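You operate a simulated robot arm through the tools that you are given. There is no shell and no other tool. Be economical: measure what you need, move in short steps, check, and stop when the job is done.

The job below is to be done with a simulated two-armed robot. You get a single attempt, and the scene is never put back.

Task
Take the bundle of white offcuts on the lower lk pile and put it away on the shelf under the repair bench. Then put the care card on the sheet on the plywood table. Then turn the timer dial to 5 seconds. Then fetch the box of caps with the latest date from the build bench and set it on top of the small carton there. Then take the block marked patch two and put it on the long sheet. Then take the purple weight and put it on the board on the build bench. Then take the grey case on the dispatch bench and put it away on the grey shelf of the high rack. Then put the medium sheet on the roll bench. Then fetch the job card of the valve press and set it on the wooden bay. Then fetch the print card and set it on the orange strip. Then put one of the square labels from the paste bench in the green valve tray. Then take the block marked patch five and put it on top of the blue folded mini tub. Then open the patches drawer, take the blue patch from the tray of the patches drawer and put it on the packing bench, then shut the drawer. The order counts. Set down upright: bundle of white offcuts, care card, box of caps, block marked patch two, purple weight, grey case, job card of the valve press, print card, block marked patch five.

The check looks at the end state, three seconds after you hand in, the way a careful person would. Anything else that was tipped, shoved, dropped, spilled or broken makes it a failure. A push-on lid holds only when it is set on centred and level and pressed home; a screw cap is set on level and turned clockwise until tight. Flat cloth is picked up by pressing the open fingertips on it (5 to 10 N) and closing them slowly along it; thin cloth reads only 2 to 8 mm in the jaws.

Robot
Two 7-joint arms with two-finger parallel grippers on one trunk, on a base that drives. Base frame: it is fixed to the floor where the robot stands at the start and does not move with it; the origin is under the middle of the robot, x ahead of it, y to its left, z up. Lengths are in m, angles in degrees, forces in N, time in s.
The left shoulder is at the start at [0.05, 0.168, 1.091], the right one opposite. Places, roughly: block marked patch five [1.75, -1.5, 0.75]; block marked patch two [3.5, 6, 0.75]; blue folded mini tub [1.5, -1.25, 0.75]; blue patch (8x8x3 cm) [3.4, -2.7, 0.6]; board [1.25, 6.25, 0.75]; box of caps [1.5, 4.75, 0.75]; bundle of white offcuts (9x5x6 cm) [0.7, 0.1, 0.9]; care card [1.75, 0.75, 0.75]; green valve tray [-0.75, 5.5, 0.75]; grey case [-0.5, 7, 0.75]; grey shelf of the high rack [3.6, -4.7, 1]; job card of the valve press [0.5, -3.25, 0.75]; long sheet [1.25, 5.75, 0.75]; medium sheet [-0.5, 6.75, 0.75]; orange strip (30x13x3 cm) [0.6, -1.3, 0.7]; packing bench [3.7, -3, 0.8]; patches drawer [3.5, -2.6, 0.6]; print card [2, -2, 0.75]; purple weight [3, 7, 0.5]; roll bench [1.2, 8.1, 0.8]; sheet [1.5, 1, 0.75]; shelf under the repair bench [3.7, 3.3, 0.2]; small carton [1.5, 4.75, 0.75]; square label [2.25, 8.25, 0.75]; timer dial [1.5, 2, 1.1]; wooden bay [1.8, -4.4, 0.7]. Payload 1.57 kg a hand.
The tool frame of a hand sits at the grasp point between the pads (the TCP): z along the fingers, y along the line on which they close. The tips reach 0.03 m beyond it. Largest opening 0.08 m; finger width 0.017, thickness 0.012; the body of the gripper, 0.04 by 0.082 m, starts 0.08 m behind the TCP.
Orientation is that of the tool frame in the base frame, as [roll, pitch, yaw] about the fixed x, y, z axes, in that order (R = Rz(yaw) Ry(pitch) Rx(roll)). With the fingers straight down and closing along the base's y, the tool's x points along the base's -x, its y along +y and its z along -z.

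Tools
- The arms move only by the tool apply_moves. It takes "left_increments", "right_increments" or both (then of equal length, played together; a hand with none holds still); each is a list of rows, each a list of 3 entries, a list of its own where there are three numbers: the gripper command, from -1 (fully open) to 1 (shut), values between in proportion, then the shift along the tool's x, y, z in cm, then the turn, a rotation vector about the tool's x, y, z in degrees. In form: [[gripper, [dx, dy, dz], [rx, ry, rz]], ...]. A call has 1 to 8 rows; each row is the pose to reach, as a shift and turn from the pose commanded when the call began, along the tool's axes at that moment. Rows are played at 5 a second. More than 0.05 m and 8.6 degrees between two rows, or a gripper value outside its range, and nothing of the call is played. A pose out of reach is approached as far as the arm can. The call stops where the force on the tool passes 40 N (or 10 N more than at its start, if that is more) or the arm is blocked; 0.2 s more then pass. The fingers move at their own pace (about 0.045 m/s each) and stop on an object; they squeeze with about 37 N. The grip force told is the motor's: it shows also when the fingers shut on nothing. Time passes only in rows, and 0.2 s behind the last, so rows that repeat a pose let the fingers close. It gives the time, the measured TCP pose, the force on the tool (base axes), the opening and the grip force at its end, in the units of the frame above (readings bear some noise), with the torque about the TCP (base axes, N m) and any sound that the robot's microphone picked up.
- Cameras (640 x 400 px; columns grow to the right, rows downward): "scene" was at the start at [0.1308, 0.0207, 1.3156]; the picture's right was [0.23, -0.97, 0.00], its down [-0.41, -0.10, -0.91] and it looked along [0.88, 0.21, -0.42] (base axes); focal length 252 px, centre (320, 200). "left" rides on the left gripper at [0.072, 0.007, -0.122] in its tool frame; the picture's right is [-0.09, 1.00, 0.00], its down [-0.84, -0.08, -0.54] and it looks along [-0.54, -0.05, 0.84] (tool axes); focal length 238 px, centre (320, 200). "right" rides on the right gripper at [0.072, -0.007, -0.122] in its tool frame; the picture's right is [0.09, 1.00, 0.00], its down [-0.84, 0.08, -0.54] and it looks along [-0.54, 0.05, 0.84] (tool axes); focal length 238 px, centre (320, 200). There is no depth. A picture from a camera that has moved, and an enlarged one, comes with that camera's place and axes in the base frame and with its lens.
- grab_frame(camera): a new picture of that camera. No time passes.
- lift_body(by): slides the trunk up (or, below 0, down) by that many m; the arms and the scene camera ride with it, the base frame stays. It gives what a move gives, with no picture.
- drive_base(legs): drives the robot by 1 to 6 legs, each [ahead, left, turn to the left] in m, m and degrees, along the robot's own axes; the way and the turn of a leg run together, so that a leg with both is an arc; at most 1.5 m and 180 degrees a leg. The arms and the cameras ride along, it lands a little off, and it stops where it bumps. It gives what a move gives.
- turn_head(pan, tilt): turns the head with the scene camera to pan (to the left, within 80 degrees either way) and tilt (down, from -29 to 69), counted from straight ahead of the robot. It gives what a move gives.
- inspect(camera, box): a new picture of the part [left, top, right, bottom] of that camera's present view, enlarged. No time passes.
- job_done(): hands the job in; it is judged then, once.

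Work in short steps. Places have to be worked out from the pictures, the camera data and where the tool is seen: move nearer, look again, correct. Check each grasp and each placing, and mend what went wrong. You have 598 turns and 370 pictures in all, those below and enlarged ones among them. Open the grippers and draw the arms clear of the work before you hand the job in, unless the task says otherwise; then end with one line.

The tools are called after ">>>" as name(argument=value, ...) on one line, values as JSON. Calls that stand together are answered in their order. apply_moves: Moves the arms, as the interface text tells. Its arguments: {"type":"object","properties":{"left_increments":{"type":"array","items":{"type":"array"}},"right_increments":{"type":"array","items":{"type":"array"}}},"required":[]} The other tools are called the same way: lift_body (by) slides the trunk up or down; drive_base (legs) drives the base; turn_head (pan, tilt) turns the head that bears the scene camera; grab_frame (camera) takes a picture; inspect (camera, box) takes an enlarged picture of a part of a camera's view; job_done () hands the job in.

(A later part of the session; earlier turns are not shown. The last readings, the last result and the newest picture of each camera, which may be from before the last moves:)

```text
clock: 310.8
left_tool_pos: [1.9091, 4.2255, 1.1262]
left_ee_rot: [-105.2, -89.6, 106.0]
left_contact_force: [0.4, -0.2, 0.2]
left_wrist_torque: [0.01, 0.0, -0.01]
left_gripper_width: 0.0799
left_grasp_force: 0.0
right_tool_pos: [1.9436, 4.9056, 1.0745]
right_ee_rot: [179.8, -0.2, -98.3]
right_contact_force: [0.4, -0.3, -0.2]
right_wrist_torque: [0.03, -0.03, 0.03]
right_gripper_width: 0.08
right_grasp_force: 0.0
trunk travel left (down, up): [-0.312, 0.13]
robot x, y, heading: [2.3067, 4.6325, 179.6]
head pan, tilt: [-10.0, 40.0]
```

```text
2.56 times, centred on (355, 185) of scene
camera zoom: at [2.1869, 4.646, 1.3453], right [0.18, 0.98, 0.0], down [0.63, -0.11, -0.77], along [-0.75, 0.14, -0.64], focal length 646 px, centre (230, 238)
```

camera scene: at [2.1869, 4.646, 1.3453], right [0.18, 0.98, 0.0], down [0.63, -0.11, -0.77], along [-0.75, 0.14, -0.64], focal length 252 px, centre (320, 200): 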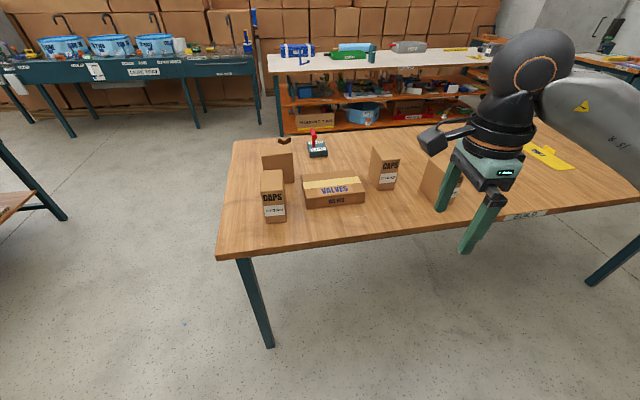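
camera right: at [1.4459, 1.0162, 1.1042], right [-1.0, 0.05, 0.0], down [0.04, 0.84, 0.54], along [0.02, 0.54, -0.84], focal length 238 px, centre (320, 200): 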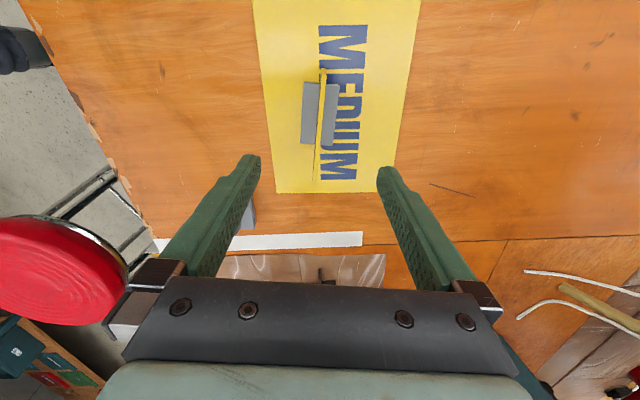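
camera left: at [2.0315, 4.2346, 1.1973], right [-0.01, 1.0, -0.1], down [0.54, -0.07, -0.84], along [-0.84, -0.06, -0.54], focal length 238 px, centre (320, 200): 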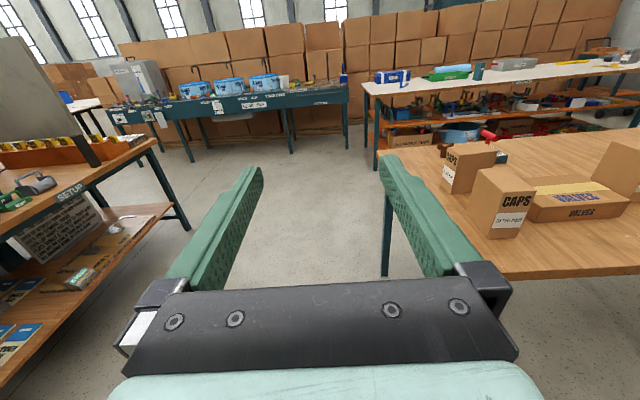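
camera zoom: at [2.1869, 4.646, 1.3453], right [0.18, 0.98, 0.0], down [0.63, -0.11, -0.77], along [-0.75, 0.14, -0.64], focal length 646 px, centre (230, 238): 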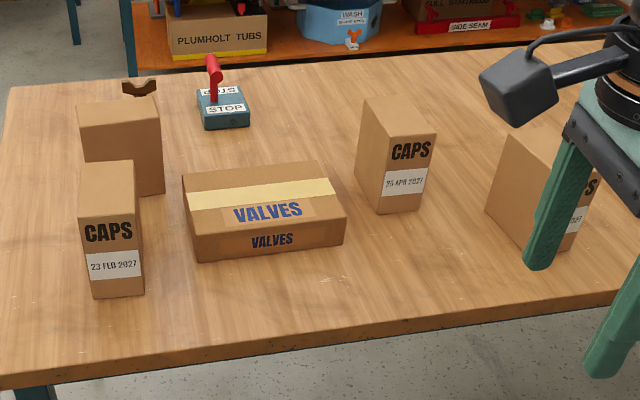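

The fourth box reads 12 JUN 2027 – the latest. It stands at about (1.378, 4.632), narrow side along x. I position the robot and bring the right hand (closing along x) over it.

>>> drive_base(legs=[[0, 0.2, 0], [0.27, 0, 0.5]])

>>> apply_moves(right_increments=[[-1, [1.5, 4, 0], [0, 0, 0]], [-1, [3, 8, 0], [0, 0, 0]], [-1, [5, 12, 0], [0, 0, 0]], [-1, [7, 16, 0], [0, 0, 0]], [-1, [7, 20, 0], [0, 0, 0]]])

>>> grab_frame(camera="right")

```text
clock: 313.9
left_tool_pos: [1.6451, 4.0179, 1.1256]
left_ee_rot: [-109.3, -89.7, 110.9]
left_contact_force: [0.5, 0.0, 0.9]
left_wrist_torque: [0.01, -0.03, -0.02]
left_gripper_width: 0.08
left_grasp_force: 0.1
right_tool_pos: [1.6699, 4.6996, 1.0751]
right_ee_rot: [179.9, -0.1, -97.4]
right_contact_force: [-1.5, -0.7, -0.2]
right_wrist_torque: [0.01, -0.04, -0.01]
right_gripper_width: 0.0801
right_grasp_force: 0.1
trunk travel left (down, up): [-0.312, 0.13]
robot x, y, heading: [2.0398, 4.4291, -179.5]
head pan, tilt: [-10.0, 40.0]
```

```text
clock: 315.1
left_tool_pos: [1.6452, 4.0187, 1.1269]
left_ee_rot: [-108.3, -89.7, 109.8]
left_contact_force: [-0.6, 0.5, 0.1]
left_wrist_torque: [-0.01, -0.01, -0.01]
left_gripper_width: 0.0801
left_grasp_force: 0.0
right_tool_pos: [1.46, 4.6555, 1.0779]
right_ee_rot: [179.8, 0.0, -97.2]
right_contact_force: [0.3, -0.2, -0.5]
right_wrist_torque: [0.0, -0.01, 0.0]
right_gripper_width: 0.0803
right_grasp_force: 0.1
trunk travel left (down, up): [-0.312, 0.13]
robot x, y, heading: [2.0401, 4.4292, -179.3]
head pan, tilt: [-10.0, 40.0]
```

```text
285 pictures are left
camera right: at [1.4575, 4.5822, 1.1992], right [-1.0, 0.03, 0.0], down [0.03, 0.84, 0.54], along [0.02, 0.54, -0.84], focal length 238 px, centre (320, 200)
```

right: 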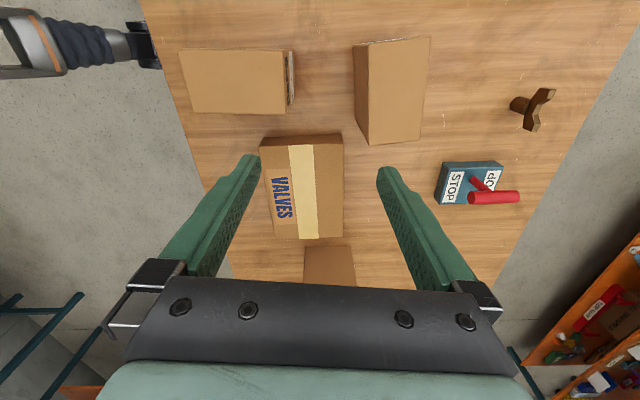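

Box top spans x 1.336–1.402, y 4.58–4.69, turned about 5°. I drive 6 cm closer, then align over it.

>>> drive_base(legs=[[0.06, 0, 0]])

>>> apply_moves(right_increments=[[-1, [1.3, 1.4, 0], [0, 0, -6.3]], [-1, [2.6, 2.8, 0], [0, 0, -12.7]], [-1, [2.6, 2.8, 4], [0, 0, -12.7]], [-1, [2.6, 2.8, 8], [0, 0, -12.7]]])

>>> grab_frame(camera="right")

```text
clock: 316.1
left_tool_pos: [1.5839, 4.0179, 1.1247]
left_ee_rot: [-112.5, -89.7, 114.3]
left_contact_force: [-0.4, 0.4, -0.8]
left_wrist_torque: [-0.02, 0.0, 0.01]
left_gripper_width: 0.0801
left_grasp_force: 0.1
right_tool_pos: [1.4, 4.6544, 1.0757]
right_ee_rot: [179.9, -0.1, -97.4]
right_contact_force: [-1.0, -0.1, 0.3]
right_wrist_torque: [0.03, -0.02, 0.02]
right_gripper_width: 0.0801
right_grasp_force: 0.0
trunk travel left (down, up): [-0.312, 0.13]
robot x, y, heading: [1.9798, 4.4285, -179.4]
head pan, tilt: [-10.0, 40.0]
```

```text
clock: 317.1
left_tool_pos: [1.5853, 4.0183, 1.126]
left_ee_rot: [-106.4, -89.7, 108.1]
left_contact_force: [-0.1, 0.0, -0.3]
left_wrist_torque: [0.03, 0.02, -0.05]
left_gripper_width: 0.0799
left_grasp_force: 0.0
right_tool_pos: [1.3687, 4.6321, 0.999]
right_ee_rot: [179.7, -0.1, -84.6]
right_contact_force: [-0.2, 0.2, -0.3]
right_wrist_torque: [0.0, -0.01, 0.03]
right_gripper_width: 0.08
right_grasp_force: 0.1
trunk travel left (down, up): [-0.312, 0.13]
robot x, y, heading: [1.977, 4.4321, -179.4]
head pan, tilt: [-10.0, 40.0]
```

```text
284 pictures are left
camera right: at [1.3813, 4.5609, 1.121], right [-0.98, -0.18, 0.0], down [-0.15, 0.83, 0.54], along [-0.1, 0.53, -0.84], focal length 238 px, centre (320, 200)
```

right: 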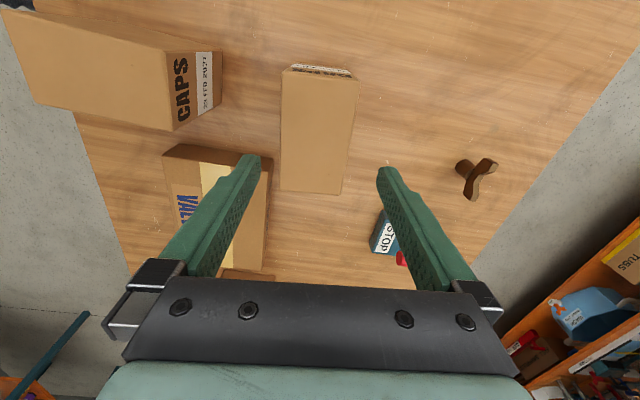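

Aligned. Descend 12.5 cm and close.

>>> apply_moves(right_increments=[[-1, [0, -0.2, 4], [0, 0, 0]], [-1, [0, -0.2, 8], [0, 0, 0]], [-1, [0, -0.2, 12.5], [0, 0, 0]], [0, [0, -0.2, 12.5], [0, 0, 0]], [1, [0, -0.2, 12.5], [0, 0, 0]], [1, [0, -0.2, 12.5], [0, 0, 0]]])

>>> grab_frame(camera="right")

```text
clock: 318.5
left_tool_pos: [1.5842, 4.0181, 1.1257]
left_ee_rot: [-106.9, -89.7, 108.5]
left_contact_force: [0.0, -0.9, -0.2]
left_wrist_torque: [0.01, 0.02, 0.01]
left_gripper_width: 0.0799
left_grasp_force: 0.1
right_tool_pos: [1.3696, 4.6336, 0.8715]
right_ee_rot: [179.9, 0.0, -84.7]
right_contact_force: [-0.6, -0.2, 0.5]
right_wrist_torque: [-0.04, 0.05, 0.0]
right_gripper_width: 0.065
right_grasp_force: 29.8
trunk travel left (down, up): [-0.312, 0.13]
robot x, y, heading: [1.9793, 4.4282, -179.4]
head pan, tilt: [-10.0, 40.0]
```

```text
283 pictures are left
camera right: at [1.3821, 4.5623, 0.9943], right [-0.98, -0.18, 0.0], down [-0.15, 0.83, 0.54], along [-0.1, 0.53, -0.84], focal length 238 px, centre (320, 200)
```

right: 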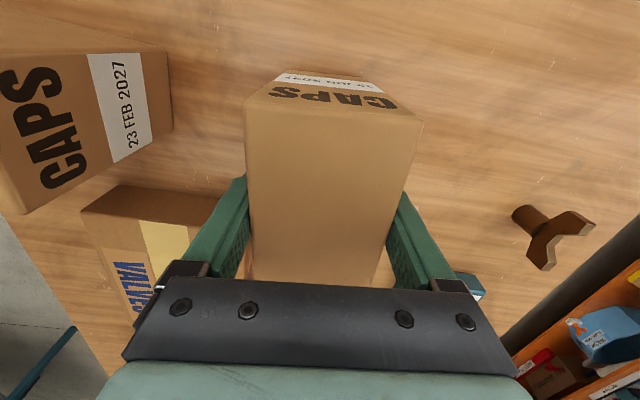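

Gripped (6.5 cm). Lift 15 cm; then move over the VALVES carton (centre ≈ 1.491, 4.806).

>>> apply_moves(right_increments=[[1, [0, 0, -4.5], [0, 0, 0]], [1, [0, 0, -9], [0, 0, 0]], [1, [0, 0, -13], [0, 0, 0]], [1, [0, 0, -17], [0, 0, 0]]])

>>> drive_base(legs=[[0, -0.172, -0.3]])

>>> apply_moves(right_increments=[[1, [0, -3, 0], [0, 0, 1.5]], [1, [0, -6, 0], [0, 0, 3]], [1, [0, -9, 0], [0, 0, 4.5]], [1, [0, -12, 0], [0, 0, 5.5]]])

>>> grab_frame(camera="right")

>>> grab_frame(camera="scene")

```text
clock: 319.5
left_tool_pos: [1.5847, 4.0174, 1.1251]
left_ee_rot: [-104.0, -89.7, 105.8]
left_contact_force: [0.5, 0.1, 0.4]
left_wrist_torque: [0.0, 0.03, -0.02]
left_gripper_width: 0.0803
left_grasp_force: 0.0
right_tool_pos: [1.3708, 4.6325, 1.0445]
right_ee_rot: [179.8, -0.1, -84.7]
right_contact_force: [-0.1, -0.4, -2.7]
right_wrist_torque: [-0.01, 0.0, 0.0]
right_gripper_width: 0.0649
right_grasp_force: 36.8
trunk travel left (down, up): [-0.312, 0.13]
robot x, y, heading: [1.9761, 4.433, -179.3]
head pan, tilt: [-10.0, 40.0]
```

```text
clock: 321.0
left_tool_pos: [1.5816, 4.194, 1.1269]
left_ee_rot: [-104.7, -89.6, 106.2]
left_contact_force: [0.2, 1.0, 0.2]
left_wrist_torque: [0.01, -0.03, -0.01]
left_gripper_width: 0.08
left_grasp_force: 0.0
right_tool_pos: [1.37, 4.8096, 1.0416]
right_ee_rot: [179.7, -0.2, -84.8]
right_contact_force: [1.1, 0.7, -3.1]
right_wrist_torque: [-0.02, -0.02, -0.01]
right_gripper_width: 0.0646
right_grasp_force: 36.9
trunk travel left (down, up): [-0.312, 0.13]
robot x, y, heading: [1.9794, 4.6067, -179.4]
head pan, tilt: [-10.0, 40.0]
```

```text
clock: 322.0
left_tool_pos: [1.5824, 4.1932, 1.1263]
left_ee_rot: [-103.0, -89.7, 104.4]
left_contact_force: [-0.8, -0.1, -0.6]
left_wrist_torque: [0.04, 0.02, -0.02]
left_gripper_width: 0.0802
left_grasp_force: 0.1
right_tool_pos: [1.4914, 4.82, 1.0434]
right_ee_rot: [179.9, -0.1, -90.5]
right_contact_force: [-0.4, -0.6, -3.1]
right_wrist_torque: [-0.01, 0.01, 0.01]
right_gripper_width: 0.0648
right_grasp_force: 37.8
trunk travel left (down, up): [-0.312, 0.13]
robot x, y, heading: [1.982, 4.6032, -179.8]
head pan, tilt: [-10.0, 40.0]
```

```text
282 pictures are left
camera right: at [1.4966, 4.7484, 1.1662], right [-1.0, -0.08, 0.0], down [-0.07, 0.84, 0.54], along [-0.05, 0.54, -0.84], focal length 238 px, centre (320, 200)
```

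right: 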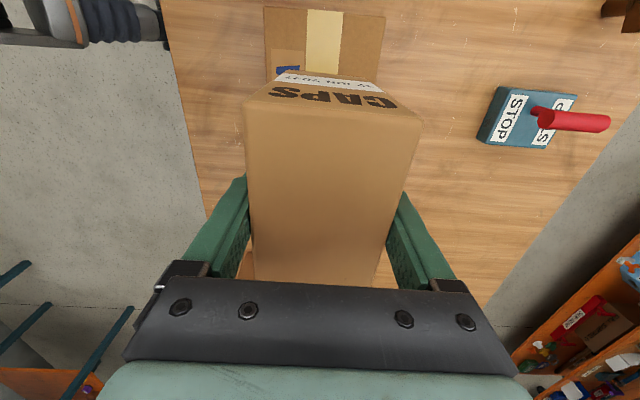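

```text
281 pictures are left
camera scene: at [1.8555, 4.6175, 1.3452], right [0.17, 0.99, 0.0], down [0.63, -0.11, -0.77], along [-0.76, 0.13, -0.64], focal length 252 px, centre (320, 200)
```

scene: 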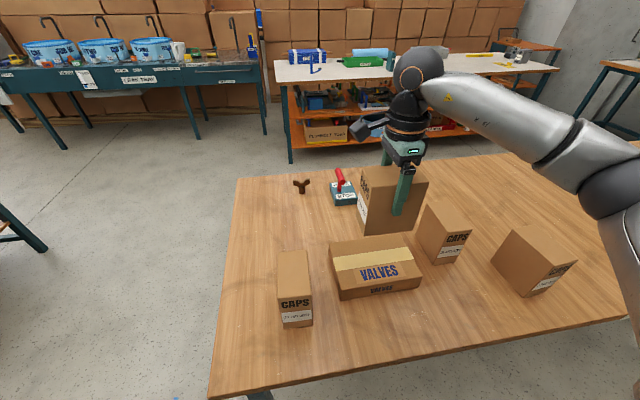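

Centred within 1 cm. I shift 1 cm south and lower with the trunk.

>>> apply_moves(right_increments=[[1, [1, 0, 0], [0, 0, 0]]])

>>> lift_body(by=-0.1)

>>> grab_frame(camera="scene")

```text
clock: 322.4
left_tool_pos: [1.581, 4.1931, 1.1258]
left_ee_rot: [-107.2, -89.7, 108.7]
left_contact_force: [0.1, -0.4, 0.0]
left_wrist_torque: [-0.03, -0.01, 0.0]
left_gripper_width: 0.08
left_grasp_force: 0.0
right_tool_pos: [1.4904, 4.8103, 1.0435]
right_ee_rot: [180.0, -0.1, -90.4]
right_contact_force: [-0.4, 0.3, -2.7]
right_wrist_torque: [0.04, -0.02, 0.0]
right_gripper_width: 0.0649
right_grasp_force: 36.8
trunk travel left (down, up): [-0.312, 0.13]
robot x, y, heading: [1.9779, 4.6076, -179.4]
head pan, tilt: [-10.0, 40.0]
```

```text
clock: 323.7
left_tool_pos: [1.5825, 4.1929, 1.0258]
left_ee_rot: [-105.0, -89.7, 106.6]
left_contact_force: [0.5, 0.5, 0.8]
left_wrist_torque: [-0.04, 0.0, 0.0]
left_gripper_width: 0.0802
left_grasp_force: 0.0
right_tool_pos: [1.4916, 4.8096, 0.9432]
right_ee_rot: [179.8, -0.1, -90.4]
right_contact_force: [0.3, 0.2, -2.2]
right_wrist_torque: [-0.01, 0.01, -0.03]
right_gripper_width: 0.0649
right_grasp_force: 37.1
trunk travel left (down, up): [-0.212, 0.23]
robot x, y, heading: [1.9775, 4.6055, -179.7]
head pan, tilt: [-10.0, 40.0]
```

```text
280 pictures are left
camera scene: at [1.8552, 4.6173, 1.2452], right [0.17, 0.99, 0.0], down [0.63, -0.11, -0.77], along [-0.76, 0.13, -0.64], focal length 252 px, centre (320, 200)
```

scene: 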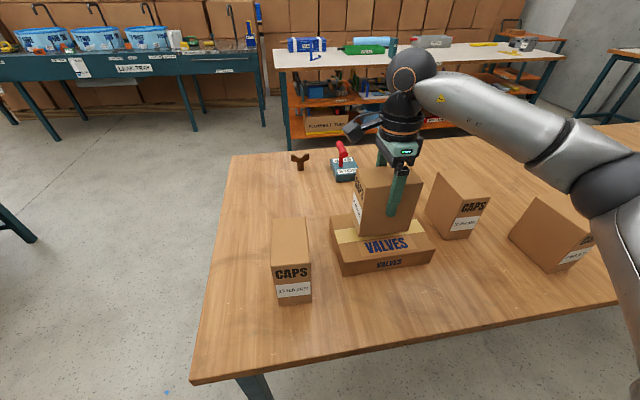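

>>> lift_body(by=-0.012)

>>> lift_body(by=-0.006)

```text
clock: 324.3
left_tool_pos: [1.5816, 4.1922, 1.0137]
left_ee_rot: [-105.1, -89.7, 106.5]
left_contact_force: [-0.7, 0.3, 0.3]
left_wrist_torque: [-0.03, 0.0, 0.02]
left_gripper_width: 0.08
left_grasp_force: 0.1
right_tool_pos: [1.4907, 4.8102, 0.9306]
right_ee_rot: [179.8, -0.1, -90.4]
right_contact_force: [-0.3, 0.3, -2.1]
right_wrist_torque: [-0.03, 0.02, 0.04]
right_gripper_width: 0.065
right_grasp_force: 37.3
trunk travel left (down, up): [-0.2, 0.242]
robot x, y, heading: [1.9756, 4.6026, -179.8]
head pan, tilt: [-10.0, 40.0]
```

```text
clock: 324.9
left_tool_pos: [1.5804, 4.193, 1.0077]
left_ee_rot: [-105.6, -89.8, 107.0]
left_contact_force: [0.5, -0.2, 0.8]
left_wrist_torque: [0.0, 0.02, 0.0]
left_gripper_width: 0.0799
left_grasp_force: 0.1
right_tool_pos: [1.4904, 4.8106, 0.9254]
right_ee_rot: [179.8, -0.1, -90.5]
right_contact_force: [0.1, -0.7, -3.3]
right_wrist_torque: [0.01, 0.0, -0.01]
right_gripper_width: 0.0647
right_grasp_force: 37.6
trunk travel left (down, up): [-0.194, 0.248]
robot x, y, heading: [1.9764, 4.6043, -179.6]
head pan, tilt: [-10.0, 40.0]
```

>>> lift_body(by=-0.006)

>>> lift_body(by=-0.005)

>>> inspect(camera="scene", box=[300, 130, 460, 290])

```text
clock: 325.4
left_tool_pos: [1.5837, 4.1935, 1.0029]
left_ee_rot: [-93.7, -89.7, 95.1]
left_contact_force: [-0.6, -0.2, -0.4]
left_wrist_torque: [-0.01, -0.03, 0.01]
left_gripper_width: 0.08
left_grasp_force: 0.1
right_tool_pos: [1.492, 4.811, 0.9215]
right_ee_rot: [179.6, -0.1, -90.4]
right_contact_force: [0.1, 2.7, 15.6]
right_wrist_torque: [0.7, -0.56, 0.11]
right_gripper_width: 0.0649
right_grasp_force: 36.9
trunk travel left (down, up): [-0.188, 0.254]
robot x, y, heading: [1.9767, 4.6015, -179.8]
head pan, tilt: [-10.0, 40.0]
```

```text
clock: 325.9
left_tool_pos: [1.584, 4.1919, 0.998]
left_ee_rot: [-70.0, -89.8, 71.4]
left_contact_force: [0.2, 0.5, 0.4]
left_wrist_torque: [0.01, 0.01, 0.02]
left_gripper_width: 0.0801
left_grasp_force: 0.0
right_tool_pos: [1.4919, 4.8091, 0.9193]
right_ee_rot: [179.2, -0.3, -90.6]
right_contact_force: [0.2, 4.2, 38.2]
right_wrist_torque: [-0.11, -1.3, -0.14]
right_gripper_width: 0.065
right_grasp_force: 37.0
trunk travel left (down, up): [-0.183, 0.259]
robot x, y, heading: [1.9786, 4.6041, -179.8]
head pan, tilt: [-10.0, 40.0]
```

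```text
2.50 times, centred on (380, 210) of scene
camera zoom: at [1.858, 4.6164, 1.2169], right [0.17, 0.99, 0.0], down [0.63, -0.11, -0.77], along [-0.76, 0.13, -0.64], focal length 631 px, centre (170, 175)
```

zoom: 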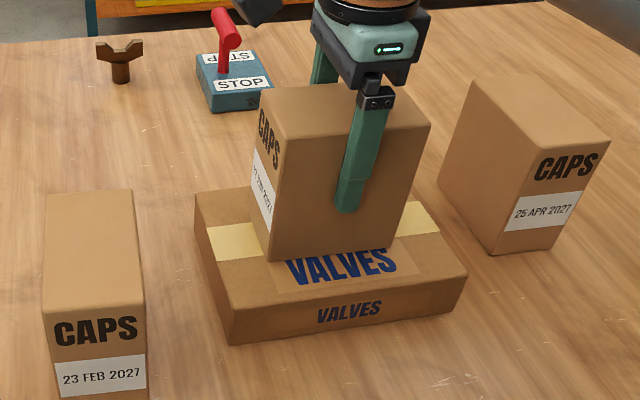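

Seated. I ease off 6 mm, release and raise.

>>> lift_body(by=0.007)

>>> apply_moves(right_increments=[[0.5, [0, 0, 0], [0, 0, 0]], [-0.3, [0, 0, 0], [0, 0, 0]], [-1, [0, 0, 0], [0, 0, 0]], [-1, [0, 0, -4], [0, 0, 0]], [-1, [0, 0, -8], [0, 0, 0]], [-1, [0, 0, -12], [0, 0, 0]], [-1, [0, 0, -16], [0, 0, 0]]])

>>> grab_frame(camera="scene")

```text
clock: 326.5
left_tool_pos: [1.5825, 4.1914, 1.0043]
left_ee_rot: [-101.2, -89.7, 102.6]
left_contact_force: [-0.1, 0.4, 0.5]
left_wrist_torque: [0.03, -0.01, -0.01]
left_gripper_width: 0.0799
left_grasp_force: 0.0
right_tool_pos: [1.4912, 4.8099, 0.9197]
right_ee_rot: [179.8, -0.1, -90.3]
right_contact_force: [-2.8, -1.4, 8.2]
right_wrist_torque: [-0.82, -0.05, -0.26]
right_gripper_width: 0.0647
right_grasp_force: 36.8
trunk travel left (down, up): [-0.19, 0.252]
robot x, y, heading: [1.9805, 4.6049, -179.7]
head pan, tilt: [-10.0, 40.0]
```

```text
clock: 328.1
left_tool_pos: [1.5819, 4.1919, 1.0044]
left_ee_rot: [-102.3, -89.8, 103.6]
left_contact_force: [0.2, -1.2, -0.5]
left_wrist_torque: [0.01, 0.03, 0.02]
left_gripper_width: 0.08
left_grasp_force: 0.0
right_tool_pos: [1.4924, 4.8091, 1.0813]
right_ee_rot: [179.8, 0.0, -90.4]
right_contact_force: [0.1, 0.0, -0.7]
right_wrist_torque: [0.06, -0.02, 0.01]
right_gripper_width: 0.0798
right_grasp_force: 0.0
trunk travel left (down, up): [-0.19, 0.252]
robot x, y, heading: [1.9768, 4.603, -179.3]
head pan, tilt: [-10.0, 40.0]
```

```text
278 pictures are left
camera scene: at [1.8556, 4.6169, 1.2232], right [0.17, 0.99, 0.0], down [0.63, -0.11, -0.77], along [-0.76, 0.13, -0.64], focal length 252 px, centre (320, 200)
```

scene: 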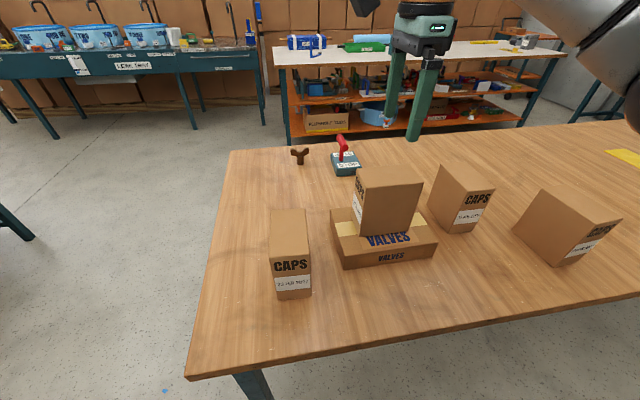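

Box is on the carton. Next: block marked patch two near (3.5, 6). I back away, turn to face east and look.

>>> drive_base(legs=[[-0.5, 0, 0], [0, -0.8, -120], [0, 0, -60]])

>>> turn_head(pan=20, tilt=20)

>>> grab_frame(camera="scene")

```text
clock: 338.8
left_tool_pos: [3.4555, 5.3215, 1.0042]
left_ee_rot: [-105.0, -89.7, -75.9]
left_contact_force: [0.3, 0.2, -1.2]
left_wrist_torque: [-0.01, 0.0, 0.02]
left_gripper_width: 0.0799
left_grasp_force: 0.0
right_tool_pos: [3.5214, 4.7029, 1.0809]
right_ee_rot: [179.8, -0.1, 87.3]
right_contact_force: [-1.2, 0.8, 0.1]
right_wrist_torque: [-0.02, 0.02, 0.02]
right_gripper_width: 0.0802
right_grasp_force: 0.1
trunk travel left (down, up): [-0.19, 0.252]
robot x, y, heading: [3.0441, 4.9239, -1.8]
head pan, tilt: [-10.0, 40.0]
cut short: leg 2
```

```text
clock: 339.7
left_tool_pos: [3.4559, 5.3219, 1.0035]
left_ee_rot: [-105.5, -89.8, -75.5]
left_contact_force: [-0.1, -0.6, 0.9]
left_wrist_torque: [0.0, -0.01, 0.02]
left_gripper_width: 0.0801
left_grasp_force: 0.0
right_tool_pos: [3.5203, 4.702, 1.0814]
right_ee_rot: [179.9, -0.1, 87.3]
right_contact_force: [0.5, -0.9, -0.8]
right_wrist_torque: [0.01, -0.02, 0.0]
right_gripper_width: 0.0798
right_grasp_force: 0.1
trunk travel left (down, up): [-0.19, 0.252]
robot x, y, heading: [3.045, 4.931, -1.9]
head pan, tilt: [20.0, 20.0]
```

```text
277 pictures are left
camera scene: at [3.1736, 4.9538, 1.2546], right [0.31, -0.95, 0.0], down [-0.33, -0.11, -0.94], along [0.89, 0.29, -0.34], focal length 252 px, centre (320, 200)
```

scene: 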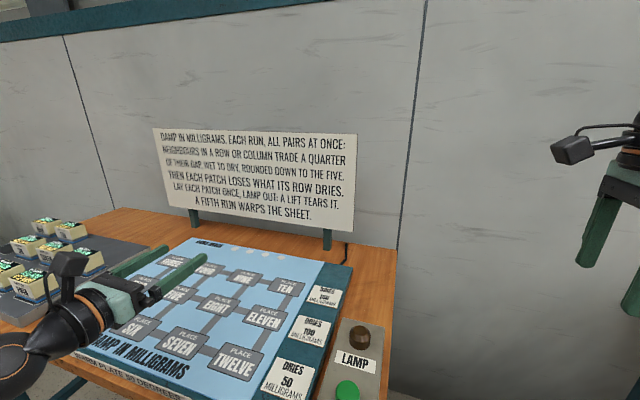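

The arc leg drifted toward the east bench and was cut short. I back straight off and look at the bench.

>>> drive_base(legs=[[-0.5, 0, 2]])

>>> turn_head(pan=20, tilt=30)

>>> grab_frame(camera="scene")

```text
clock: 342.7
left_tool_pos: [2.9282, 5.346, 1.0041]
left_ee_rot: [-103.7, -89.7, -74.8]
left_contact_force: [0.6, -0.1, -0.5]
left_wrist_torque: [0.0, 0.01, 0.02]
left_gripper_width: 0.0801
left_grasp_force: 0.1
right_tool_pos: [3.0187, 4.7298, 1.0809]
right_ee_rot: [179.8, 0.0, 89.7]
right_contact_force: [0.1, 0.4, -0.3]
right_wrist_torque: [0.03, -0.02, -0.03]
right_gripper_width: 0.08
right_grasp_force: 0.0
trunk travel left (down, up): [-0.19, 0.252]
robot x, y, heading: [2.5326, 4.9337, 0.4]
head pan, tilt: [20.0, 20.0]
```

```text
clock: 343.4
left_tool_pos: [2.9282, 5.3464, 1.0029]
left_ee_rot: [-106.5, -89.8, -72.0]
left_contact_force: [-0.5, 0.2, 0.9]
left_wrist_torque: [0.0, -0.03, -0.04]
left_gripper_width: 0.0801
left_grasp_force: 0.0
right_tool_pos: [3.0186, 4.7287, 1.0812]
right_ee_rot: [179.8, -0.1, 89.6]
right_contact_force: [0.6, 0.9, 0.0]
right_wrist_torque: [0.03, 0.03, -0.01]
right_gripper_width: 0.08
right_grasp_force: 0.0
trunk travel left (down, up): [-0.19, 0.252]
robot x, y, heading: [2.5341, 4.9303, 0.6]
head pan, tilt: [20.0, 30.0]
```

```text
276 pictures are left
camera scene: at [2.6586, 4.965, 1.2386], right [0.35, -0.94, 0.0], down [-0.47, -0.17, -0.87], along [0.81, 0.3, -0.5], focal length 252 px, centre (320, 200)
```

scene: 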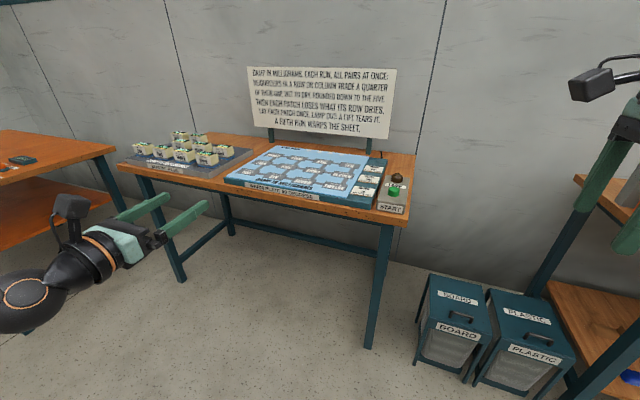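

>>> inspect(camera="scene", box=[110, 115, 270, 195])

>>> turn_head(pan=60, tilt=25)

>>> grab_frame(camera="scene")

```text
4.00 times, centred on (190, 155) of scene
camera zoom: at [2.6586, 4.965, 1.2386], right [0.35, -0.94, 0.0], down [-0.47, -0.17, -0.87], along [0.81, 0.3, -0.5], focal length 1009 px, centre (840, 380)
```

zoom: 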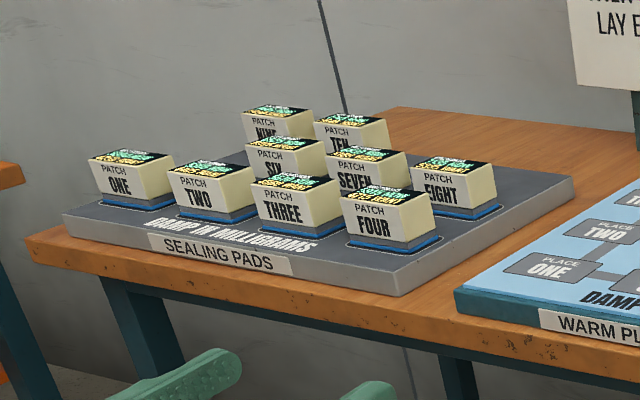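

```text
clock: 344.5
left_tool_pos: [2.9291, 5.3457, 1.0042]
left_ee_rot: [-105.8, -89.7, -72.7]
left_contact_force: [-1.1, 0.3, -0.6]
left_wrist_torque: [0.01, 0.03, -0.04]
left_gripper_width: 0.0799
left_grasp_force: 0.0
right_tool_pos: [3.0181, 4.7295, 1.0817]
right_ee_rot: [179.9, -0.1, 89.7]
right_contact_force: [-0.1, 0.9, 0.2]
right_wrist_torque: [0.0, -0.02, -0.02]
right_gripper_width: 0.08
right_grasp_force: 0.0
trunk travel left (down, up): [-0.19, 0.252]
robot x, y, heading: [2.5338, 4.933, 0.4]
head pan, tilt: [60.0, 25.0]
```

```text
274 pictures are left
camera scene: at [2.6194, 5.0135, 1.2465], right [0.87, -0.49, 0.0], down [-0.21, -0.37, -0.91], along [0.45, 0.79, -0.42], focal length 252 px, centre (320, 200)
```

scene: 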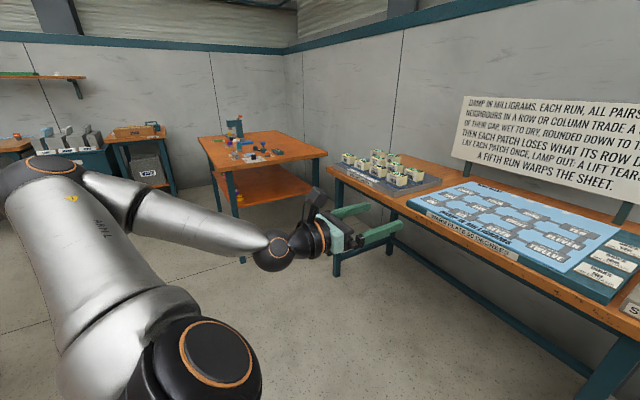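

PATCH TWO is the second block of the front row at about (3.43, 6.0). I'll use the left hand from y≈5.7; first bring it tool-down.

>>> apply_moves(left_increments=[[-1, [1, 0, -1.5], [0, -8, 0]], [-1, [2, 0, -3], [0, -16, 0]], [-1, [3, 0, -4.5], [0, -24, 0]], [-1, [4, 0, -6], [0, -32, 0]], [-1, [5, 0, -6], [0, -40, 0]], [-1, [6, 0, -6], [0, -48, 0]], [-1, [7, 0, -6], [0, -56, 0]], [-1, [8, 0, -6], [0, -62, 0]]])

>>> apply_moves(left_increments=[[-1, [0, 0, 0], [0, -7, 0]], [-1, [0, 0, 0], [0, -14, 0]], [-1, [0, 0, 0], [0, -21, 0]], [-1, [0, 0, 0], [0, -28, 0]]])

```text
clock: 346.3
left_tool_pos: [2.8729, 5.3836, 1.0837]
left_ee_rot: [179.9, -27.9, 0.6]
left_contact_force: [-0.6, 0.7, -0.9]
left_wrist_torque: [-0.01, 0.02, -0.02]
left_gripper_width: 0.0798
left_grasp_force: 0.0
left hand out of reach, approached as far as the arm can: row 1, 3, 4, 5, 6, 7, 8
right_tool_pos: [3.0195, 4.7292, 1.0815]
right_ee_rot: [179.8, -0.1, 89.8]
right_contact_force: [0.1, -0.2, 0.5]
right_wrist_torque: [-0.01, 0.0, -0.01]
right_gripper_width: 0.0803
right_grasp_force: 0.0
trunk travel left (down, up): [-0.19, 0.252]
robot x, y, heading: [2.5305, 4.933, 0.6]
head pan, tilt: [60.0, 25.0]
```

```text
clock: 347.3
left_tool_pos: [2.8723, 5.3848, 1.0835]
left_ee_rot: [-179.9, 0.3, 1.4]
left_contact_force: [0.4, 0.8, 0.0]
left_wrist_torque: [0.02, 0.02, 0.05]
left_gripper_width: 0.0801
left_grasp_force: 0.0
left hand out of reach, approached as far as the arm can: row 1, 2, 3, 4
right_tool_pos: [3.0189, 4.7299, 1.0812]
right_ee_rot: [179.8, 0.0, 89.7]
right_contact_force: [-0.2, -0.4, -1.3]
right_wrist_torque: [0.0, 0.04, 0.01]
right_gripper_width: 0.0801
right_grasp_force: 0.1
trunk travel left (down, up): [-0.19, 0.252]
robot x, y, heading: [2.532, 4.9341, 0.5]
head pan, tilt: [60.0, 25.0]
```

>>> drive_base(legs=[[0, 0.62, 0], [0.4, 0, 0]])

>>> grab_frame(camera="left")

>>> turn_head(pan=25, tilt=35)

>>> grab_frame(camera="scene")

```text
clock: 352.9
left_tool_pos: [3.2611, 6.0078, 1.0842]
left_ee_rot: [-179.8, 0.1, 1.1]
left_contact_force: [0.0, 0.7, 0.1]
left_wrist_torque: [0.02, 0.03, -0.03]
left_gripper_width: 0.0801
left_grasp_force: 0.0
right_tool_pos: [3.4064, 5.3523, 1.0824]
right_ee_rot: [179.8, -0.1, 89.5]
right_contact_force: [1.0, -0.7, 0.4]
right_wrist_torque: [0.02, 0.02, 0.01]
right_gripper_width: 0.08
right_grasp_force: 0.1
trunk travel left (down, up): [-0.19, 0.252]
robot x, y, heading: [2.9201, 5.5584, 0.2]
head pan, tilt: [60.0, 25.0]
```

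```text
273 pictures are left
camera left: at [3.335, 6.0037, 1.2047], right [-0.07, -1.0, 0.0], down [-0.84, 0.06, 0.54], along [-0.54, 0.04, -0.84], focal length 238 px, centre (320, 200)
```

left: 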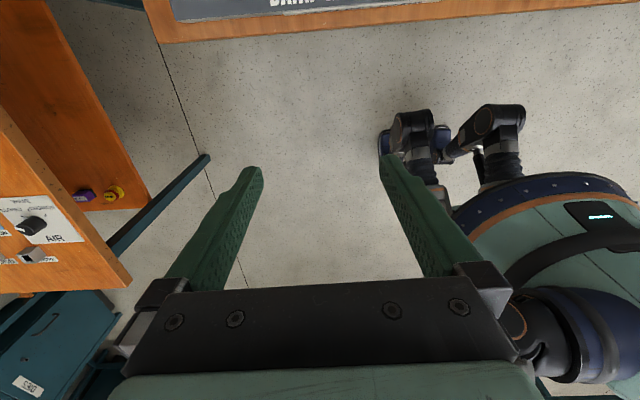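

```text
clock: 353.9
left_tool_pos: [3.2617, 6.0086, 1.0843]
left_ee_rot: [-179.9, 0.2, 1.1]
left_contact_force: [0.1, 0.6, -0.4]
left_wrist_torque: [-0.01, 0.0, -0.01]
left_gripper_width: 0.0802
left_grasp_force: 0.1
right_tool_pos: [3.4056, 5.351, 1.081]
right_ee_rot: [179.8, -0.1, 89.5]
right_contact_force: [0.2, -0.1, 0.6]
right_wrist_torque: [0.04, -0.03, -0.02]
right_gripper_width: 0.0799
right_grasp_force: 0.1
trunk travel left (down, up): [-0.19, 0.252]
robot x, y, heading: [2.9212, 5.5588, 0.2]
head pan, tilt: [25.0, 35.0]
```

```text
272 pictures are left
camera scene: at [3.0416, 5.5949, 1.2308], right [0.43, -0.9, 0.0], down [-0.52, -0.25, -0.82], along [0.74, 0.35, -0.57], focal length 252 px, centre (320, 200)
```

scene: 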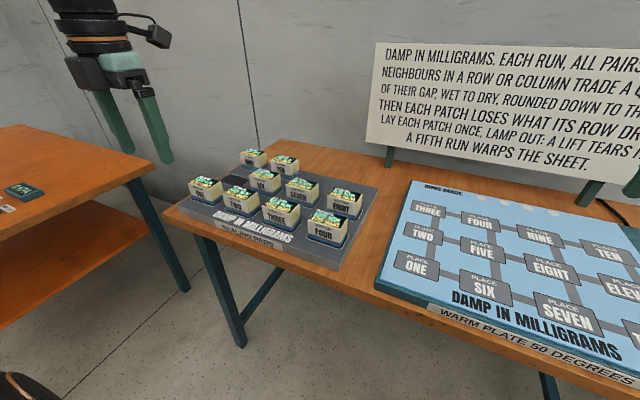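

>>> inspect(camera="scene", box=[170, 135, 370, 265])

```text
3.08 times, centred on (270, 200) of scene
camera zoom: at [3.0416, 5.5949, 1.2308], right [0.43, -0.9, 0.0], down [-0.52, -0.25, -0.82], along [0.74, 0.35, -0.57], focal length 776 px, centre (474, 200)
```

zoom: 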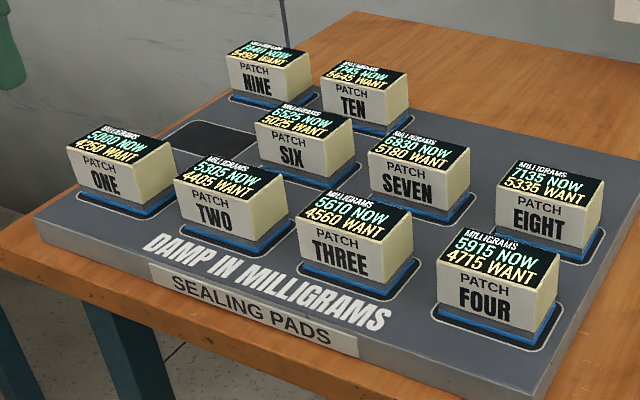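

Patch TWO: about 8 cm along y, 5 cm along x, centre ≈ (3.452, 6.02). I turn the left hand 90° so it closes along x.

>>> apply_moves(left_increments=[[-1, [0, 0, 0], [0, 0, 8.5]], [-1, [0, 0, 0], [0, 0, 17]], [-1, [0, 0, 0], [0, 0, 25.5]], [-1, [0, 0, 0], [0, 0, 34]], [-1, [0, 0, 0], [0, 0, 42.5]], [-1, [0, 0, 0], [0, 0, 51]], [-1, [0, 0, 0], [0, 0, 59.5]], [-1, [0, 0, 0], [0, 0, 68]]])

>>> apply_moves(left_increments=[[-1, [0, 0, 0], [0, 0, 8]], [-1, [0, 0, 0], [0, 0, 16]], [-1, [0, 0, 0], [0, 0, 23]], [-1, [0, 4, 0], [0, 0, 23]], [-1, [0, 8, 0], [0, 0, 23]], [-1, [0, 12, 0], [0, 0, 23]]])

>>> grab_frame(camera="left")

```text
clock: 355.7
left_tool_pos: [3.2621, 6.0074, 1.0827]
left_ee_rot: [179.9, 0.2, -67.0]
left_contact_force: [0.3, 0.4, -0.2]
left_wrist_torque: [0.0, 0.02, 0.01]
left_gripper_width: 0.0799
left_grasp_force: 0.1
right_tool_pos: [3.4062, 5.3526, 1.0808]
right_ee_rot: [179.8, 0.0, 89.5]
right_contact_force: [0.5, -0.1, 0.4]
right_wrist_torque: [0.0, 0.03, 0.02]
right_gripper_width: 0.0799
right_grasp_force: 0.0
trunk travel left (down, up): [-0.19, 0.252]
robot x, y, heading: [2.9207, 5.5566, 0.1]
head pan, tilt: [25.0, 35.0]
```

```text
clock: 357.1
left_tool_pos: [3.1508, 5.9605, 1.0835]
left_ee_rot: [179.9, 0.1, -89.9]
left_contact_force: [-0.3, 0.5, -0.2]
left_wrist_torque: [-0.02, 0.0, -0.01]
left_gripper_width: 0.08
left_grasp_force: 0.1
right_tool_pos: [3.4064, 5.353, 1.0826]
right_ee_rot: [179.7, -0.1, 89.6]
right_contact_force: [0.1, -0.4, -0.2]
right_wrist_torque: [0.0, -0.02, 0.01]
right_gripper_width: 0.0798
right_grasp_force: 0.2
trunk travel left (down, up): [-0.19, 0.252]
robot x, y, heading: [2.9204, 5.5542, 0.4]
head pan, tilt: [25.0, 35.0]
```

```text
270 pictures are left
camera left: at [3.1448, 5.8899, 1.2035], right [-1.0, 0.09, 0.0], down [0.08, 0.84, 0.54], along [0.05, 0.54, -0.84], focal length 238 px, centre (320, 200)
```

left: 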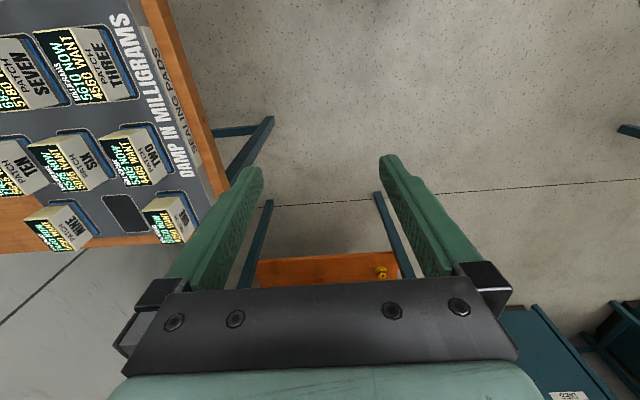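

>>> drive_base(legs=[[0.08, 0.06, 0]])

>>> apply_moves(left_increments=[[-1, [0, -4.5, 0], [0, 0, 0]], [-1, [0, -9, 0], [0, 0, 0]], [-1, [0, -13.5, 0], [0, 0, 0]], [-1, [0, -18, 0], [0, 0, 0]], [-1, [0, -22, 0], [0, 0, 0]]])

>>> grab_frame(camera="left")

```text
clock: 358.2
left_tool_pos: [3.23, 6.0218, 1.0821]
left_ee_rot: [179.8, 0.1, -89.9]
left_contact_force: [-0.2, -0.2, -0.8]
left_wrist_torque: [-0.04, 0.0, -0.01]
left_gripper_width: 0.0801
left_grasp_force: 0.3
right_tool_pos: [3.4859, 5.4138, 1.0811]
right_ee_rot: [179.8, 0.0, 89.6]
right_contact_force: [0.8, 0.1, -0.4]
right_wrist_torque: [-0.04, 0.01, 0.01]
right_gripper_width: 0.08
right_grasp_force: 0.1
trunk travel left (down, up): [-0.19, 0.252]
robot x, y, heading: [2.9983, 5.6196, 0.4]
head pan, tilt: [25.0, 35.0]
```

```text
clock: 359.4
left_tool_pos: [3.4504, 6.0224, 1.0803]
left_ee_rot: [179.9, 0.1, -89.9]
left_contact_force: [0.4, -0.1, 0.5]
left_wrist_torque: [0.01, -0.02, -0.01]
left_gripper_width: 0.08
left_grasp_force: 0.1
right_tool_pos: [3.4858, 5.4133, 1.0811]
right_ee_rot: [179.8, -0.1, 89.5]
right_contact_force: [-0.3, -0.3, 0.1]
right_wrist_torque: [0.04, 0.04, 0.01]
right_gripper_width: 0.0799
right_grasp_force: 0.1
trunk travel left (down, up): [-0.19, 0.252]
robot x, y, heading: [2.9987, 5.6163, 0.5]
head pan, tilt: [25.0, 35.0]
```

```text
269 pictures are left
camera left: at [3.4454, 5.9517, 1.202], right [-1.0, 0.09, 0.0], down [0.08, 0.84, 0.54], along [0.05, 0.54, -0.84], focal length 238 px, centre (320, 200)
```

left: 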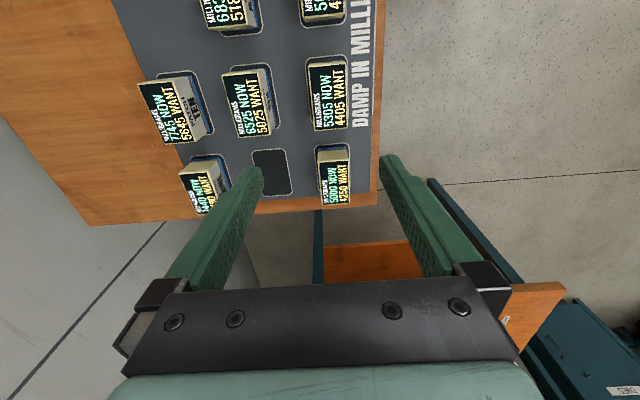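

Patch TWO (5305/4405) centre at (3.441, 6.006). I shift slightly and descend to 0.93 to check.

>>> apply_moves(left_increments=[[-1, [1.6, 0.9, 4], [0, 0, 0]], [-1, [1.6, 0.9, 8], [0, 0, 0]], [-1, [1.6, 0.9, 12], [0, 0, 0]], [-1, [1.6, 0.9, 15], [0, 0, 0]]])

>>> grab_frame(camera="left")

```text
clock: 360.4
left_tool_pos: [3.4398, 6.0073, 0.9304]
left_ee_rot: [-180.0, 0.3, -89.9]
left_contact_force: [-0.1, 0.2, 0.6]
left_wrist_torque: [0.03, 0.02, -0.02]
left_gripper_width: 0.0798
left_grasp_force: 0.0
right_tool_pos: [3.4854, 5.4143, 1.0796]
right_ee_rot: [179.8, 0.0, 89.6]
right_contact_force: [0.7, -0.3, -0.1]
right_wrist_torque: [0.0, -0.01, 0.03]
right_gripper_width: 0.0802
right_grasp_force: 0.1
trunk travel left (down, up): [-0.19, 0.252]
robot x, y, heading: [3.0004, 5.6154, 0.5]
head pan, tilt: [25.0, 35.0]
```

```text
268 pictures are left
camera left: at [3.4345, 5.9359, 1.0521], right [-1.0, 0.09, 0.0], down [0.07, 0.84, 0.54], along [0.05, 0.54, -0.84], focal length 238 px, centre (320, 200)
```

left: 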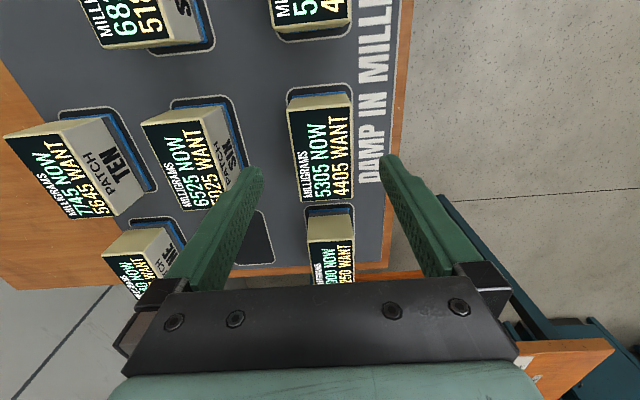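

Centred. I narrow the opening to ~6.6 cm and descend 6.5 cm, then close.

>>> apply_moves(left_increments=[[-0.65, [0, 0, 0], [0, 0, 0]], [-0.65, [0, 0, 0], [0, 0, 0]], [-0.65, [0, 0, 3.5], [0, 0, 0]], [-0.65, [0, 0, 6.5], [0, 0, 0]], [0.3, [0, 0, 6.5], [0, 0, 0]], [1, [0, 0, 6.5], [0, 0, 0]], [1, [0, 0, 6.5], [0, 0, 0]]])

>>> grab_frame(camera="left")

```text
clock: 362.0
left_tool_pos: [3.4403, 6.0078, 0.8656]
left_ee_rot: [179.9, 0.2, -89.8]
left_contact_force: [-1.1, -0.3, -0.7]
left_wrist_torque: [0.02, 0.02, 0.02]
left_gripper_width: 0.0457
left_grasp_force: 27.5
right_tool_pos: [3.4857, 5.4126, 1.0801]
right_ee_rot: [179.8, -0.1, 89.6]
right_contact_force: [-0.8, -0.5, -0.1]
right_wrist_torque: [-0.01, 0.02, 0.01]
right_gripper_width: 0.0799
right_grasp_force: 0.1
trunk travel left (down, up): [-0.19, 0.252]
robot x, y, heading: [2.9969, 5.6208, 0.4]
head pan, tilt: [25.0, 35.0]
```

```text
267 pictures are left
camera left: at [3.436, 5.9375, 0.9874], right [-1.0, 0.09, 0.0], down [0.08, 0.84, 0.54], along [0.05, 0.54, -0.84], focal length 238 px, centre (320, 200)
```

left: 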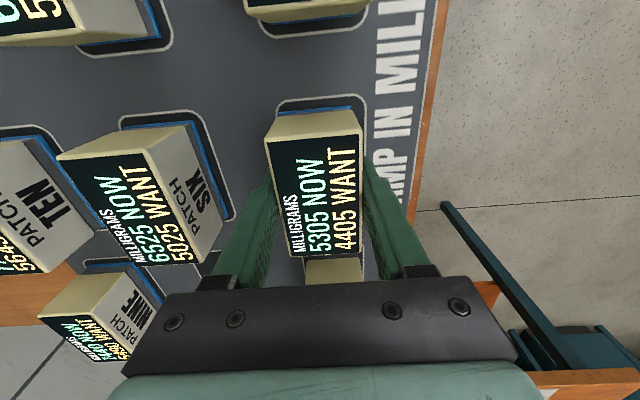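

Gripped at 4.6 cm. Lift straight up 20 cm with the arm and check.

>>> apply_moves(left_increments=[[1, [0, 0, -3], [0, 0, 0]], [1, [0, 0, -7], [0, 0, 0]], [1, [0, 0, -11], [0, 0, 0]], [1, [0, 0, -15], [0, 0, 0]], [1, [0, 0, -19], [0, 0, 0]]])

>>> grab_frame(camera="scene")

```text
clock: 363.2
left_tool_pos: [3.439, 6.0078, 1.0571]
left_ee_rot: [179.8, 0.2, -89.8]
left_contact_force: [-0.5, 0.2, -0.9]
left_wrist_torque: [-0.02, 0.04, -0.01]
left_gripper_width: 0.0455
left_grasp_force: 37.1
right_tool_pos: [3.4847, 5.413, 1.0808]
right_ee_rot: [179.8, -0.1, 89.6]
right_contact_force: [-0.7, 0.0, 0.7]
right_wrist_torque: [-0.02, 0.03, 0.0]
right_gripper_width: 0.08
right_grasp_force: 0.0
trunk travel left (down, up): [-0.19, 0.252]
robot x, y, heading: [3.0021, 5.6145, 0.1]
head pan, tilt: [25.0, 35.0]
```

```text
266 pictures are left
camera scene: at [3.1203, 5.6551, 1.2307], right [0.43, -0.9, 0.0], down [-0.52, -0.25, -0.82], along [0.74, 0.35, -0.57], focal length 252 px, centre (320, 200)
```

scene: 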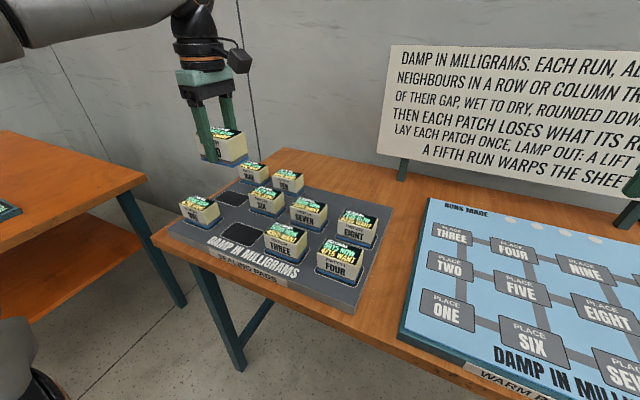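

Lifted clean. I back off and turn around to face the build bench.

>>> drive_base(legs=[[-0.45, 0, 0], [0, 0, 90], [0, 0, 90]])

>>> turn_head(pan=0, tilt=30)

>>> grab_frame(camera="scene")

```text
clock: 373.6
left_tool_pos: [2.0822, 5.2474, 1.0558]
left_ee_rot: [179.9, 0.0, 87.6]
left_contact_force: [0.1, -0.4, -2.0]
left_wrist_torque: [0.01, -0.01, 0.01]
left_gripper_width: 0.0454
left_grasp_force: 37.1
right_tool_pos: [2.0625, 5.8446, 1.0806]
right_ee_rot: [179.8, -0.1, -93.0]
right_contact_force: [0.6, 0.0, 1.0]
right_wrist_torque: [-0.03, 0.0, 0.01]
right_gripper_width: 0.0801
right_grasp_force: 0.1
trunk travel left (down, up): [-0.19, 0.252]
robot x, y, heading: [2.5378, 5.6196, 178.0]
head pan, tilt: [25.0, 35.0]
```

```text
clock: 374.4
left_tool_pos: [2.0815, 5.2479, 1.0575]
left_ee_rot: [179.9, 0.2, 87.6]
left_contact_force: [0.1, 0.8, -1.1]
left_wrist_torque: [0.0, 0.0, -0.01]
left_gripper_width: 0.0452
left_grasp_force: 36.8
right_tool_pos: [2.0625, 5.8437, 1.0795]
right_ee_rot: [179.8, -0.1, -93.0]
right_contact_force: [-0.4, -0.1, 0.0]
right_wrist_torque: [-0.03, 0.0, 0.0]
right_gripper_width: 0.08
right_grasp_force: 0.1
trunk travel left (down, up): [-0.19, 0.252]
robot x, y, heading: [2.537, 5.6159, 177.9]
head pan, tilt: [0.0, 30.0]
```

```text
265 pictures are left
camera scene: at [2.4098, 5.6213, 1.2385], right [0.04, 1.0, 0.0], down [0.5, -0.02, -0.87], along [-0.87, 0.03, -0.5], focal length 252 px, centre (320, 200)
```

scene: 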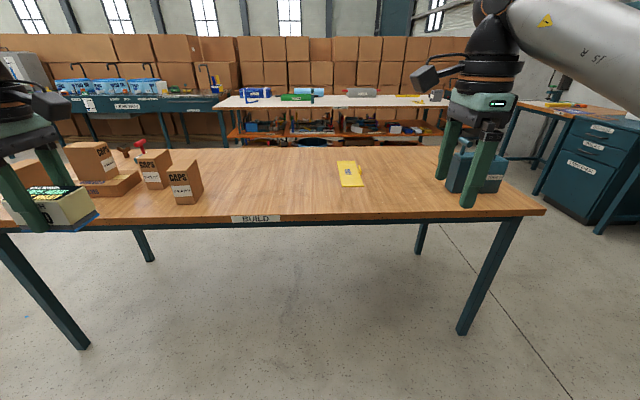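

>>> inspect(camera="scene", box=[300, 140, 520, 230])

```text
2.91 times, centred on (410, 185) of scene
camera zoom: at [2.4098, 5.6213, 1.2385], right [0.04, 1.0, 0.0], down [0.5, -0.02, -0.87], along [-0.87, 0.03, -0.5], focal length 734 px, centre (58, 244)
```

zoom: 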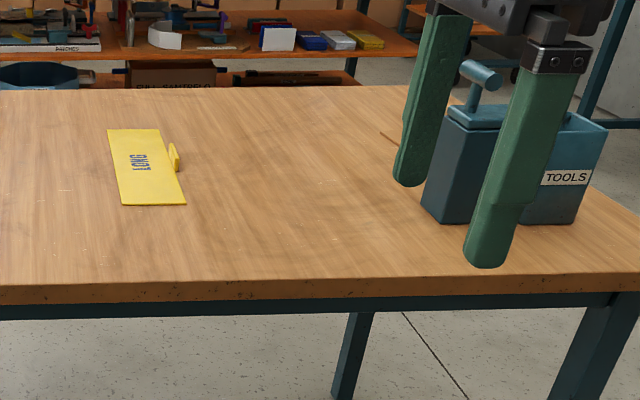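

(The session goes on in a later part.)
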